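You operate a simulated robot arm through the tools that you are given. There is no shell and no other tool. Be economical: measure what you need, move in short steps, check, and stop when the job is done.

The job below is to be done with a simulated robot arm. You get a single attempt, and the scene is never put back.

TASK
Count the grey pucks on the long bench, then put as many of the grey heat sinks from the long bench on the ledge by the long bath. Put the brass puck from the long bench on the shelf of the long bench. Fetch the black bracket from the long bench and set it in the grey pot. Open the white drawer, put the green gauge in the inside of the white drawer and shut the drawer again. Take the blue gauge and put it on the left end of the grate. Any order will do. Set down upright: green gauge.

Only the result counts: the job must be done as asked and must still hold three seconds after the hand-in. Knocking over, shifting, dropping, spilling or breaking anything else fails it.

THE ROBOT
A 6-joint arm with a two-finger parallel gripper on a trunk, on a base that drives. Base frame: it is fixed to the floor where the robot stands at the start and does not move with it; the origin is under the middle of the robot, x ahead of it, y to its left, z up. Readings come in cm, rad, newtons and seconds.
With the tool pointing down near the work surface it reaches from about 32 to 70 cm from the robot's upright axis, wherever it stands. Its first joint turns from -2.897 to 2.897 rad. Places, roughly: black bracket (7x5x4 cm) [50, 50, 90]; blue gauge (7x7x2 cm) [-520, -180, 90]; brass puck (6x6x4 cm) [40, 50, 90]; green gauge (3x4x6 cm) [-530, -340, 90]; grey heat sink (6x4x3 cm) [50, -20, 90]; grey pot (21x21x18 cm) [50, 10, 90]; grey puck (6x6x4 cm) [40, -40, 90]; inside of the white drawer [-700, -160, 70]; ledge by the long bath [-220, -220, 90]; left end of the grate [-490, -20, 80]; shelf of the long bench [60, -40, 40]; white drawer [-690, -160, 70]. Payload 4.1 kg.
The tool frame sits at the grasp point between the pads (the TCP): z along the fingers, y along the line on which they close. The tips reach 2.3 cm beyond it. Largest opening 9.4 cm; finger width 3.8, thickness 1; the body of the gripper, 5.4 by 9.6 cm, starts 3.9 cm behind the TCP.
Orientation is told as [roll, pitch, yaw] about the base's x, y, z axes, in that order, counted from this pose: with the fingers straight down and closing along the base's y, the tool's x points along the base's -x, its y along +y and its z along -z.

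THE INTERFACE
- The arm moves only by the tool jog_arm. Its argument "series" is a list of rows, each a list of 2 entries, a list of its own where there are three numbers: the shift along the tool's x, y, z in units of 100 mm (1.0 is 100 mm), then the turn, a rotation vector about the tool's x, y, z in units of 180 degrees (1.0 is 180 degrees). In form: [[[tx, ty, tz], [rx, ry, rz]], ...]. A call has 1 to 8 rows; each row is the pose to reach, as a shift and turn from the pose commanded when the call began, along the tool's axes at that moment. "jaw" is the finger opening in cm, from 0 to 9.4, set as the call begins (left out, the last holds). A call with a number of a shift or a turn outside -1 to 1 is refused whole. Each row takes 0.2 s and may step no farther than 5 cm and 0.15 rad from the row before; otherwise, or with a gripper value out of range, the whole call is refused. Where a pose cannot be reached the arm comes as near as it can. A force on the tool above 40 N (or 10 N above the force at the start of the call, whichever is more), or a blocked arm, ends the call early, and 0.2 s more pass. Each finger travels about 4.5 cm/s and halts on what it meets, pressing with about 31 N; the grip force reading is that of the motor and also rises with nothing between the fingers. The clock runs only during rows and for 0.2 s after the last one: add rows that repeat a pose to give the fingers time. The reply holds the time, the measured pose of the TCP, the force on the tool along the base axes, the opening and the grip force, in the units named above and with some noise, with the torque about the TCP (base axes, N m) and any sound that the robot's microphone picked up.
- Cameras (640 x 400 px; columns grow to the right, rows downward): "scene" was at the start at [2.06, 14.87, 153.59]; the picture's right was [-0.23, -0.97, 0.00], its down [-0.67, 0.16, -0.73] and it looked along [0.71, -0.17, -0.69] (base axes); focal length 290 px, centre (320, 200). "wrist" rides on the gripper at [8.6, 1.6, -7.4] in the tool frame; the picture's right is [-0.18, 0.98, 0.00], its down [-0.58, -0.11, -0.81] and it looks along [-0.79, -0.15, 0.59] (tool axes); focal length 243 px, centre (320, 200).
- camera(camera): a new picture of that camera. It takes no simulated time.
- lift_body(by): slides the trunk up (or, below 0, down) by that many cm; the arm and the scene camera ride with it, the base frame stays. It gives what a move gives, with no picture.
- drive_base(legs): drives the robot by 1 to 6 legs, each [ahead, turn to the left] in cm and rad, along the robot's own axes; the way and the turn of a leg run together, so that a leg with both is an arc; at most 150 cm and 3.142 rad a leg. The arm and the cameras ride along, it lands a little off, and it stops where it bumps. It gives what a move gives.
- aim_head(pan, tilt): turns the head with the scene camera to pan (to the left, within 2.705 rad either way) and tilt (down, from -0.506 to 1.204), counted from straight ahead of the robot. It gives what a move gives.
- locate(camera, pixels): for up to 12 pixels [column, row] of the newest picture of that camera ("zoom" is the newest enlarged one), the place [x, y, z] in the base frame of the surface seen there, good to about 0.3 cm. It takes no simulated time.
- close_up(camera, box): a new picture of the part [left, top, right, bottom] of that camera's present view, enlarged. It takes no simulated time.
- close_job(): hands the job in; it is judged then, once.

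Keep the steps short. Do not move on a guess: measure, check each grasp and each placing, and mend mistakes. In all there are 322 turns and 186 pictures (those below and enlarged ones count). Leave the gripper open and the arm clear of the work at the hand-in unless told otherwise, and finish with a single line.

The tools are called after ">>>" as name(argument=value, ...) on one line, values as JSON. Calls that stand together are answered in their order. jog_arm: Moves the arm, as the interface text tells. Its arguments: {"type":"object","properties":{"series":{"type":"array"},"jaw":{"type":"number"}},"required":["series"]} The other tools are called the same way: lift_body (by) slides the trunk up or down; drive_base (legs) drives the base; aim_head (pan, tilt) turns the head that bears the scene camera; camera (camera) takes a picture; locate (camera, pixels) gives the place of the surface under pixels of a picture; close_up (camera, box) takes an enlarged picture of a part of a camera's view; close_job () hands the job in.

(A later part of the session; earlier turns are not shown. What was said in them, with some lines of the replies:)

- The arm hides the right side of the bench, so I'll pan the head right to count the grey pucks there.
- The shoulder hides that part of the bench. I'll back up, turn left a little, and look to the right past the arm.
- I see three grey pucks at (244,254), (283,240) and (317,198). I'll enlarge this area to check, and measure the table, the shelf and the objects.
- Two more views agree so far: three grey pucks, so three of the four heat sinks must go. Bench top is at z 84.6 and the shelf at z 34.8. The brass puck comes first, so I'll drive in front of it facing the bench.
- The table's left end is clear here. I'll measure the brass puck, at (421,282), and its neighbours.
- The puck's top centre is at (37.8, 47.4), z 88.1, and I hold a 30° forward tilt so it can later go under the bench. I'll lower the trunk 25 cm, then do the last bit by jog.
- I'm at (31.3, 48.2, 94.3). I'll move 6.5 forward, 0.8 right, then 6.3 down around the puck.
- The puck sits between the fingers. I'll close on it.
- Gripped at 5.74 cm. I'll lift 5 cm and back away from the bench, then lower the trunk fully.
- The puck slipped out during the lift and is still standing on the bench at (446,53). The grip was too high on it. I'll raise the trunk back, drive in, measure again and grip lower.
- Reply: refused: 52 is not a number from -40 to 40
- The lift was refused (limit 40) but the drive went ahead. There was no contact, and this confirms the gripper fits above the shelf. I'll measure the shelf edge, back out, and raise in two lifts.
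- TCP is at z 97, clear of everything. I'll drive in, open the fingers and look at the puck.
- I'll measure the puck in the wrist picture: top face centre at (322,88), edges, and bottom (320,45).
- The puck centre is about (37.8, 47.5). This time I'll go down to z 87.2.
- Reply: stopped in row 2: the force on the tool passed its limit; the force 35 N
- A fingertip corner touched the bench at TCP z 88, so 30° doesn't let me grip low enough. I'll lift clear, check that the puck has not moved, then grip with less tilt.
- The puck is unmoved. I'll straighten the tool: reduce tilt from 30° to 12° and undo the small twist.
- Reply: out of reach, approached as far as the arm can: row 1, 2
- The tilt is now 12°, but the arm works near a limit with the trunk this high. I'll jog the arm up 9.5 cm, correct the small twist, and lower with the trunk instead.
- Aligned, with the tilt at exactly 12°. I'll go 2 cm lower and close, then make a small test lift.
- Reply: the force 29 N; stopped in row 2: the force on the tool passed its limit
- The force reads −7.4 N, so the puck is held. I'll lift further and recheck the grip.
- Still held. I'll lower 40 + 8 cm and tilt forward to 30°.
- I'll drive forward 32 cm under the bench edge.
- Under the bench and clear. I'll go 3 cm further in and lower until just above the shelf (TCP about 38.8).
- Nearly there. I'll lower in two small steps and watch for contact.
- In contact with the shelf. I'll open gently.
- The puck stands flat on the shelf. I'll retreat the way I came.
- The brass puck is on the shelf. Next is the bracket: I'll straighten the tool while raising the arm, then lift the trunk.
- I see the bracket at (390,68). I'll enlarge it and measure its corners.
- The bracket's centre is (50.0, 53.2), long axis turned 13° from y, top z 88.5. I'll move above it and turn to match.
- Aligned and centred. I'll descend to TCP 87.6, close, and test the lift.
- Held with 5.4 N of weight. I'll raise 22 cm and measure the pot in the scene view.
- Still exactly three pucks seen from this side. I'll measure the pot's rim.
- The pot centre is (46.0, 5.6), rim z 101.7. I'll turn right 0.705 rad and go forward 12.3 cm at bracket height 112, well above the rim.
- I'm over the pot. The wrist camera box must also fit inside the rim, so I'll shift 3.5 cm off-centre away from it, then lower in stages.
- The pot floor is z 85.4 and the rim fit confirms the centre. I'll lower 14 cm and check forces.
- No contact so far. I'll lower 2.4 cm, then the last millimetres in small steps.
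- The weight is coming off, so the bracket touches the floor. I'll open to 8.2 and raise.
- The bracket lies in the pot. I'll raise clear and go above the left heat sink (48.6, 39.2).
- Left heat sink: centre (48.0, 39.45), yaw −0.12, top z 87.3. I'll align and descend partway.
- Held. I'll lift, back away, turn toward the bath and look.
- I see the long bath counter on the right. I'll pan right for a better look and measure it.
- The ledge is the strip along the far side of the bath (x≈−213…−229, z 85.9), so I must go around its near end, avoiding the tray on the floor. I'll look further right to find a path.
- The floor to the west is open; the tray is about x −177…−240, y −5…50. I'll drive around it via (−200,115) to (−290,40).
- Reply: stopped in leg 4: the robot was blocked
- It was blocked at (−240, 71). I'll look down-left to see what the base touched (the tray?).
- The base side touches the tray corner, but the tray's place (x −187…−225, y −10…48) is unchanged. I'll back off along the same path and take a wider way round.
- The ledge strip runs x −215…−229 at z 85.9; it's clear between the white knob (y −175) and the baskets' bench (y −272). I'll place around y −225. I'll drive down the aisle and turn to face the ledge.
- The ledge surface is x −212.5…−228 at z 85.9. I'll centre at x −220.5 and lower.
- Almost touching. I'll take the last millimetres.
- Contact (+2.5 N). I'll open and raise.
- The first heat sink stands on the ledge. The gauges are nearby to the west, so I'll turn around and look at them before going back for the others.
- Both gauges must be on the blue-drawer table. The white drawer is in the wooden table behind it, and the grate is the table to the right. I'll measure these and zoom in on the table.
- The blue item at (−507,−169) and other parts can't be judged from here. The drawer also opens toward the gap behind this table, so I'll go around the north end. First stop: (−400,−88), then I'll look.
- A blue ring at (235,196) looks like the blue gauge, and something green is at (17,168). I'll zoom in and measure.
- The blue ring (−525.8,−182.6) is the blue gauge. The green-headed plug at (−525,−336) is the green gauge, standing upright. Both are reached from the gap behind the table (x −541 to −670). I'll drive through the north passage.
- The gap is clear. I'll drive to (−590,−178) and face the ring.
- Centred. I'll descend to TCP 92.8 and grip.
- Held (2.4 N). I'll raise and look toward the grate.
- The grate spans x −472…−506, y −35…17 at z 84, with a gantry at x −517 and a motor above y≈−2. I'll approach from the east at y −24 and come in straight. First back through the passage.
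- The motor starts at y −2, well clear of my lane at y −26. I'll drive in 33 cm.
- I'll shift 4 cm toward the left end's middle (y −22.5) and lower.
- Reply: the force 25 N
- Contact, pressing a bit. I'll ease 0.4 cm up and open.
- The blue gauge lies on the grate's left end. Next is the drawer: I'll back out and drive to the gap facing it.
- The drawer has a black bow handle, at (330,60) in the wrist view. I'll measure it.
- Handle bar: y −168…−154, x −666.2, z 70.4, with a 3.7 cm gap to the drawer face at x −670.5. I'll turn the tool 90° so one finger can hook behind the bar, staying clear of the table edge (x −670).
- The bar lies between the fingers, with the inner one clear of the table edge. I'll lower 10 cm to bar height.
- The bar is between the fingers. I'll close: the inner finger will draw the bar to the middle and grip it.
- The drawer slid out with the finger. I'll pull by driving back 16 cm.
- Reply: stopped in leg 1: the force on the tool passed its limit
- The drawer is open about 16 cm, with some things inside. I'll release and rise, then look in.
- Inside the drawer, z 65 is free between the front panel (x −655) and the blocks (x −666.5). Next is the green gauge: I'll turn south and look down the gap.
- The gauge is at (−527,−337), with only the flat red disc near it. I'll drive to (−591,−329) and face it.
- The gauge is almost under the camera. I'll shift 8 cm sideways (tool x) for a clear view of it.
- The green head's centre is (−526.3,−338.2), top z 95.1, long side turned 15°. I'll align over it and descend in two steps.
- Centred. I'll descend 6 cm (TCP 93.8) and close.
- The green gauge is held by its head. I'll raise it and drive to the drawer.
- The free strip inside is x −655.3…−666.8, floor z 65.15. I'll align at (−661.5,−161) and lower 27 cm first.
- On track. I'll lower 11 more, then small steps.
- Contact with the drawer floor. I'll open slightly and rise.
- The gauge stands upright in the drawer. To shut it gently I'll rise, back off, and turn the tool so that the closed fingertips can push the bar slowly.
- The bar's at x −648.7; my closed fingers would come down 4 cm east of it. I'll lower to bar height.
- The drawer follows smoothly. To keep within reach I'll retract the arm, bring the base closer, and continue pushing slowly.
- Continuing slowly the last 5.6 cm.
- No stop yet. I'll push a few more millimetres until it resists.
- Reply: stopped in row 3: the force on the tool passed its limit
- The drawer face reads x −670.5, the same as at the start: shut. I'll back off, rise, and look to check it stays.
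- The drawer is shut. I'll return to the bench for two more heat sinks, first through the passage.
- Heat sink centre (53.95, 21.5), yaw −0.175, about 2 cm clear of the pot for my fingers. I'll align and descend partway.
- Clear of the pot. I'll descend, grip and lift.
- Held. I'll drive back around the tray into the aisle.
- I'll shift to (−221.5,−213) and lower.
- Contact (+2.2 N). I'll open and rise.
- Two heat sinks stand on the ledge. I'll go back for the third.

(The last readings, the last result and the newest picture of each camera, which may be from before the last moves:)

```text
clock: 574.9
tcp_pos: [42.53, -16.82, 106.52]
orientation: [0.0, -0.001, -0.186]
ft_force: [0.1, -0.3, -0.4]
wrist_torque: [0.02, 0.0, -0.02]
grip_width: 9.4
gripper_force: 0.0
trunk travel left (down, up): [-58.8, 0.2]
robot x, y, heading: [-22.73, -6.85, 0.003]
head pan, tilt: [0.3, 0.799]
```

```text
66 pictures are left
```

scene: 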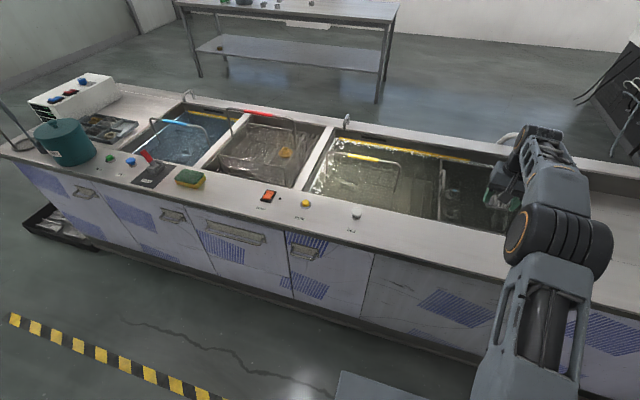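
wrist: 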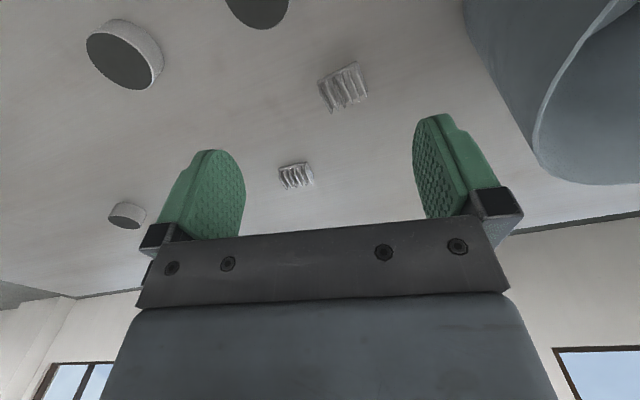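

>>> close_up(camera="wrist", box=[302, 62, 382, 112])

>>> locate(camera="wrist", pixels=[[255, 8], [285, 10], [125, 55], [280, 170], [315, 185]])

```text
8.00 times, centred on (342, 87) of wrist
```

zoom: 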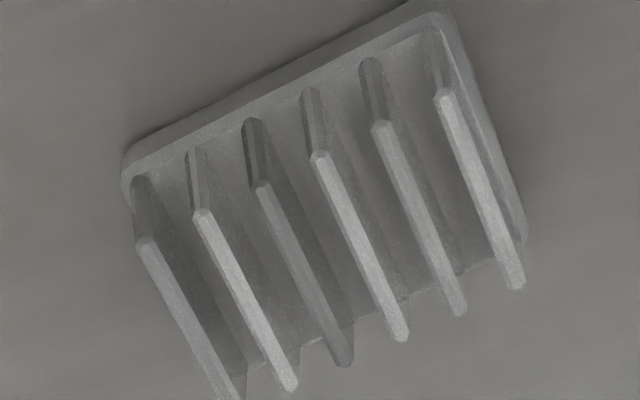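

```text
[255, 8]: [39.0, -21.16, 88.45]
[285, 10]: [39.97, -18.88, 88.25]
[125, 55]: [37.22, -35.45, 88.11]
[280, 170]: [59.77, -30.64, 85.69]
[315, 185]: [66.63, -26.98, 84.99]
```

>>> locate(camera="zoom", pixels=[[150, 250], [235, 390], [447, 102], [515, 280], [270, 90]])

```text
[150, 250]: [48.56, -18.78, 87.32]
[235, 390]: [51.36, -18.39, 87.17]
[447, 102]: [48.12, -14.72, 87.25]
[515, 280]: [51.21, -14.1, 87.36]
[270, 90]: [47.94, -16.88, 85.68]
```

Heat sink centre (49.8,−16.5), yaw +0.11. I'll drive 8 cm closer, then align.

>>> drive_base(legs=[[8, 0]])

```text
clock: 576.0
tcp_pos: [50.66, -16.93, 106.42]
orientation: [0.0, -0.001, -0.188]
ft_force: [-0.3, 0.4, -0.6]
wrist_torque: [0.01, -0.02, 0.03]
grip_width: 9.38
gripper_force: 0.1
trunk travel left (down, up): [-58.8, 0.2]
robot x, y, heading: [-14.16, -6.84, 0.003]
head pan, tilt: [0.3, 0.799]
```

>>> jog_arm(series=[[[0.03, 0.01, 0], [0, 0, -0.0315]], [[0.06, 0.02, 0], [0, 0, -0.063]], [[0.092, 0.026, 0], [0, 0, -0.0945]], [[0.092, 0.026, 0], [0, 0, -0.0945]]])

>>> lift_body(by=-14)

>>> camera(camera="wrist")

```text
clock: 577.0
tcp_pos: [49.72, -16.49, 106.42]
orientation: [0.0, -0.001, 0.112]
ft_force: [0.2, -0.1, 0.8]
wrist_torque: [0.03, -0.03, 0.0]
grip_width: 9.42
gripper_force: 0.1
trunk travel left (down, up): [-58.8, 0.2]
robot x, y, heading: [-14.55, -6.55, -0.001]
head pan, tilt: [0.3, 0.799]
```

```text
clock: 578.6
tcp_pos: [49.73, -16.6, 92.48]
orientation: [-0.001, -0.002, 0.11]
ft_force: [0.4, 0.4, 0.8]
wrist_torque: [0.01, -0.01, 0.0]
grip_width: 9.39
gripper_force: 0.1
trunk travel left (down, up): [-44.8, 14.2]
robot x, y, heading: [-14.31, -6.85, 0.002]
head pan, tilt: [0.3, 0.799]
```

```text
64 pictures are left
```

wrist: 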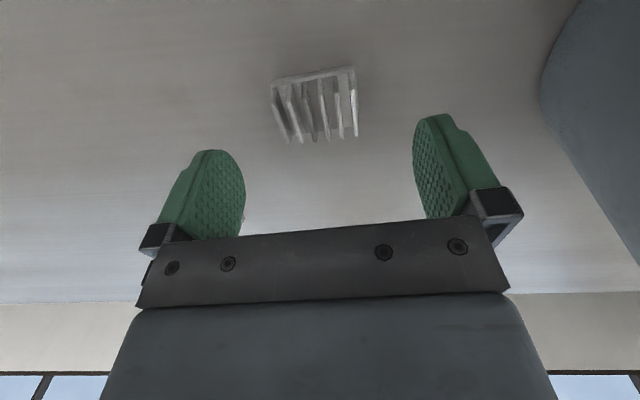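

Aligned the same way as before. I'll descend, grip and lift.

>>> lift_body(by=-4.9)

>>> jog_arm(series=[[[0, 0, 0], [0, 0, 0]], [[0, 0, 0], [0, 0, 0]], [[0, 0, 0], [0, 0, 0]], [[0, 0, 0], [0, 0, 0]], [[0, 0, 0], [0, 0, 0]]], jaw=0)

>>> lift_body(by=19)

>>> camera(camera="wrist")

```text
clock: 579.5
tcp_pos: [49.67, -16.56, 87.52]
orientation: [0.0, -0.003, 0.11]
ft_force: [-0.1, 0.1, -0.2]
wrist_torque: [-0.05, 0.0, 0.0]
grip_width: 9.42
gripper_force: 0.0
trunk travel left (down, up): [-39.9, 19.1]
robot x, y, heading: [-14.29, -7.06, -0.002]
head pan, tilt: [0.3, 0.799]
```

```text
clock: 580.7
tcp_pos: [49.64, -16.55, 87.73]
orientation: [0.0, -0.001, 0.11]
ft_force: [0.8, 0.0, 0.1]
wrist_torque: [0.0, -0.01, 0.01]
grip_width: 5.16
gripper_force: 30.7
trunk travel left (down, up): [-39.9, 19.1]
robot x, y, heading: [-14.82, -6.52, -0.005]
head pan, tilt: [0.3, 0.799]
```

```text
clock: 582.8
tcp_pos: [49.63, -16.54, 106.62]
orientation: [-0.004, -0.002, 0.109]
ft_force: [0.6, -0.4, -0.7]
wrist_torque: [0.04, 0.01, -0.02]
grip_width: 5.16
gripper_force: 30.6
trunk travel left (down, up): [-58.9, 0.1]
robot x, y, heading: [-14.7, -6.77, -0.001]
head pan, tilt: [0.3, 0.799]
```

```text
63 pictures are left
```

wrist: 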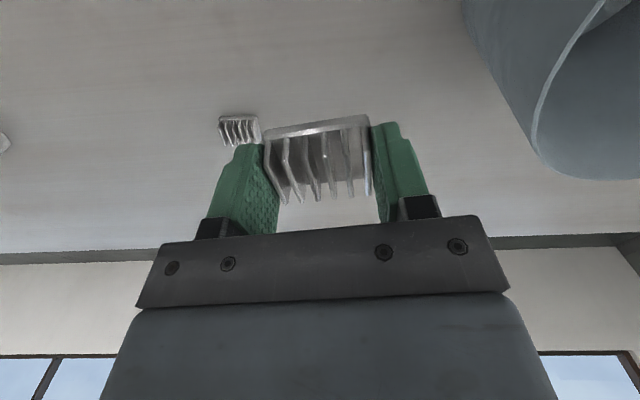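

Held. Same route back to the ledge.

>>> drive_base(legs=[[-48, 0], [0, 2.206], [147.4, 0], [0, 0.937], [135, 0], [0, 1.571]])

```text
clock: 610.5
tcp_pos: [-292.68, 51.24, 106.59]
orientation: [0.002, -0.001, -1.444]
ft_force: [-0.5, -0.2, -1.0]
wrist_torque: [0.02, 0.01, -0.01]
grip_width: 5.15
gripper_force: 31.0
trunk travel left (down, up): [-58.9, 0.1]
robot x, y, heading: [-284.09, 115.74, -1.551]
head pan, tilt: [0.3, 0.799]
```

>>> drive_base(legs=[[0, -0.025], [101.3, 0], [101.3, 0], [101.2, 0], [0, 1.576]])

>>> camera(camera="wrist")

```text
clock: 629.6
tcp_pos: [-220.24, -198.3, 106.55]
orientation: [0.0, -0.001, 0.114]
ft_force: [-0.2, -0.2, -0.4]
wrist_torque: [-0.03, 0.0, 0.01]
grip_width: 5.14
gripper_force: 31.1
trunk travel left (down, up): [-58.9, 0.1]
robot x, y, heading: [-284.73, -188.48, 0.005]
head pan, tilt: [0.3, 0.799]
```

```text
62 pictures are left
```

wrist: 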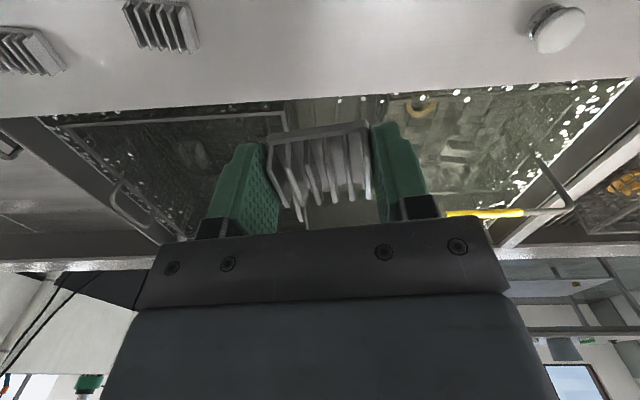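

Both earlier heat sinks and the white knob are well clear. I'll shift 1.3 cm and lower.

>>> jog_arm(series=[[[0.129, 0.015, 0], [0, 0, 0]], [[0.129, 0.015, 0], [0, 0, 0]]])

>>> lift_body(by=-17.3)

>>> jog_arm(series=[[[0, 0, 0.02], [0, 0, 0]], [[0, 0, 0.035], [0, 0, 0]], [[0, 0, 0.05], [0, 0, 0]], [[0, 0, 0.05], [0, 0, 0]]])

>>> camera(camera="wrist")

```text
clock: 630.2
tcp_pos: [-221.56, -198.19, 106.64]
orientation: [0.0, -0.001, 0.115]
ft_force: [0.7, -0.9, -0.3]
wrist_torque: [0.01, 0.01, 0.02]
grip_width: 5.17
gripper_force: 31.3
trunk travel left (down, up): [-58.9, 0.1]
robot x, y, heading: [-284.66, -188.75, 0.002]
head pan, tilt: [0.3, 0.799]
```

```text
clock: 632.2
tcp_pos: [-221.58, -198.38, 89.35]
orientation: [0.0, -0.002, 0.113]
ft_force: [-0.7, -0.1, 0.0]
wrist_torque: [-0.03, -0.02, 0.03]
grip_width: 5.18
gripper_force: 31.2
trunk travel left (down, up): [-41.6, 17.4]
robot x, y, heading: [-284.35, -188.97, 0.008]
head pan, tilt: [0.3, 0.799]
```

```text
clock: 633.2
tcp_pos: [-221.57, -198.3, 88.85]
orientation: [0.0, -0.002, 0.115]
ft_force: [-0.1, 0.9, -0.1]
wrist_torque: [-0.02, 0.02, 0.02]
grip_width: 5.14
gripper_force: 31.1
trunk travel left (down, up): [-41.6, 17.4]
robot x, y, heading: [-284.69, -188.84, 0.006]
head pan, tilt: [0.3, 0.799]
```

```text
61 pictures are left
```

wrist: 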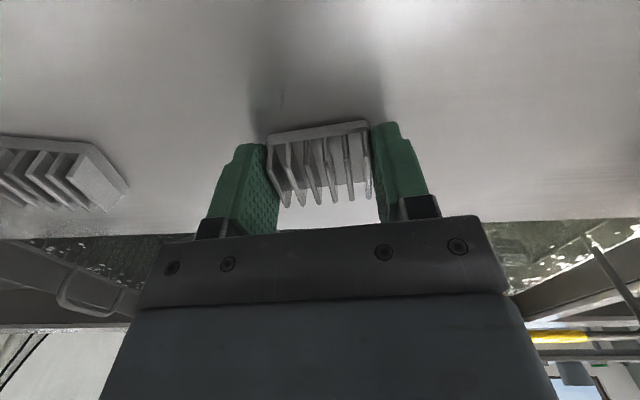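

>>> jog_arm(series=[[[0, 0, 0.015], [0, 0, 0]], [[0, 0, 0.03], [0, 0, 0]], [[0, 0, 0.03], [0, 0, 0]]])

```text
clock: 634.0
tcp_pos: [-221.48, -198.3, 88.62]
orientation: [0.0, -0.005, 0.114]
ft_force: [-0.1, 0.2, 4.2]
wrist_torque: [0.01, 0.02, 0.0]
grip_width: 5.16
gripper_force: 31.0
trunk travel left (down, up): [-41.6, 17.4]
robot x, y, heading: [-284.52, -188.67, 0.009]
head pan, tilt: [0.3, 0.799]
```

Contact. I'll open and rise.

>>> jog_arm(series=[[[0, 0, 0], [0, 0, 0]], [[0, 0, 0], [0, 0, 0]], [[0, 0, 0], [0, 0, 0]]], jaw=9.4)

>>> lift_body(by=17)

>>> drive_base(legs=[[-18, 0]])

>>> camera(camera="wrist")

```text
clock: 634.8
tcp_pos: [-221.48, -198.38, 88.57]
orientation: [0.001, -0.004, 0.115]
ft_force: [0.3, 0.3, 0.4]
wrist_torque: [0.04, 0.0, 0.0]
grip_width: 9.4
gripper_force: 0.0
trunk travel left (down, up): [-41.6, 17.4]
robot x, y, heading: [-284.66, -188.57, 0.003]
head pan, tilt: [0.3, 0.799]
```

```text
clock: 636.7
tcp_pos: [-221.68, -198.33, 105.47]
orientation: [-0.001, -0.002, 0.113]
ft_force: [0.2, 0.4, 0.7]
wrist_torque: [0.03, -0.03, 0.03]
grip_width: 9.38
gripper_force: 0.1
trunk travel left (down, up): [-58.6, 0.4]
robot x, y, heading: [-284.59, -189.0, 0.003]
head pan, tilt: [0.3, 0.799]
```

```text
clock: 638.2
tcp_pos: [-240.05, -198.33, 105.5]
orientation: [0.001, -0.002, 0.114]
ft_force: [-0.6, 1.0, 0.3]
wrist_torque: [0.04, 0.01, 0.01]
grip_width: 9.41
gripper_force: 0.1
trunk travel left (down, up): [-58.6, 0.4]
robot x, y, heading: [-303.16, -188.75, 0.004]
head pan, tilt: [0.3, 0.799]
```

```text
60 pictures are left
```

wrist: 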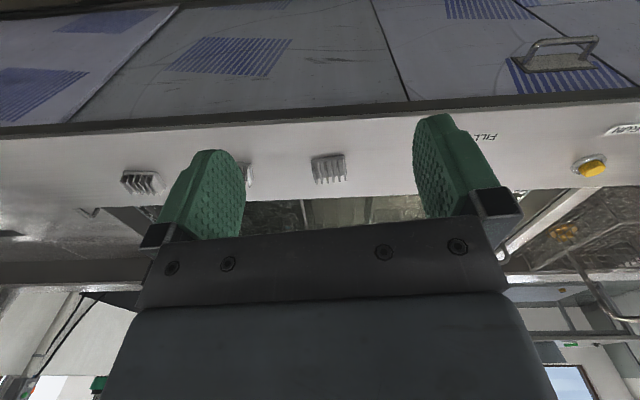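

All three heat sinks stand on the ledge, the gripper is open and the arm is clear. I'm handing the job in.

>>> close_job()

```text
The job is handed in.
```

Everything asked for was placed and handed in: 3 grey pucks counted and 3 heat sinks put on the ledge, brass puck on the shelf, bracket in the pot, blue gauge on the grate's left end, green gauge set upright in the drawer and the drawer shut; I did not reopen it to check the gauge stayed upright, and the base touched the floor tray once without visibly moving it.
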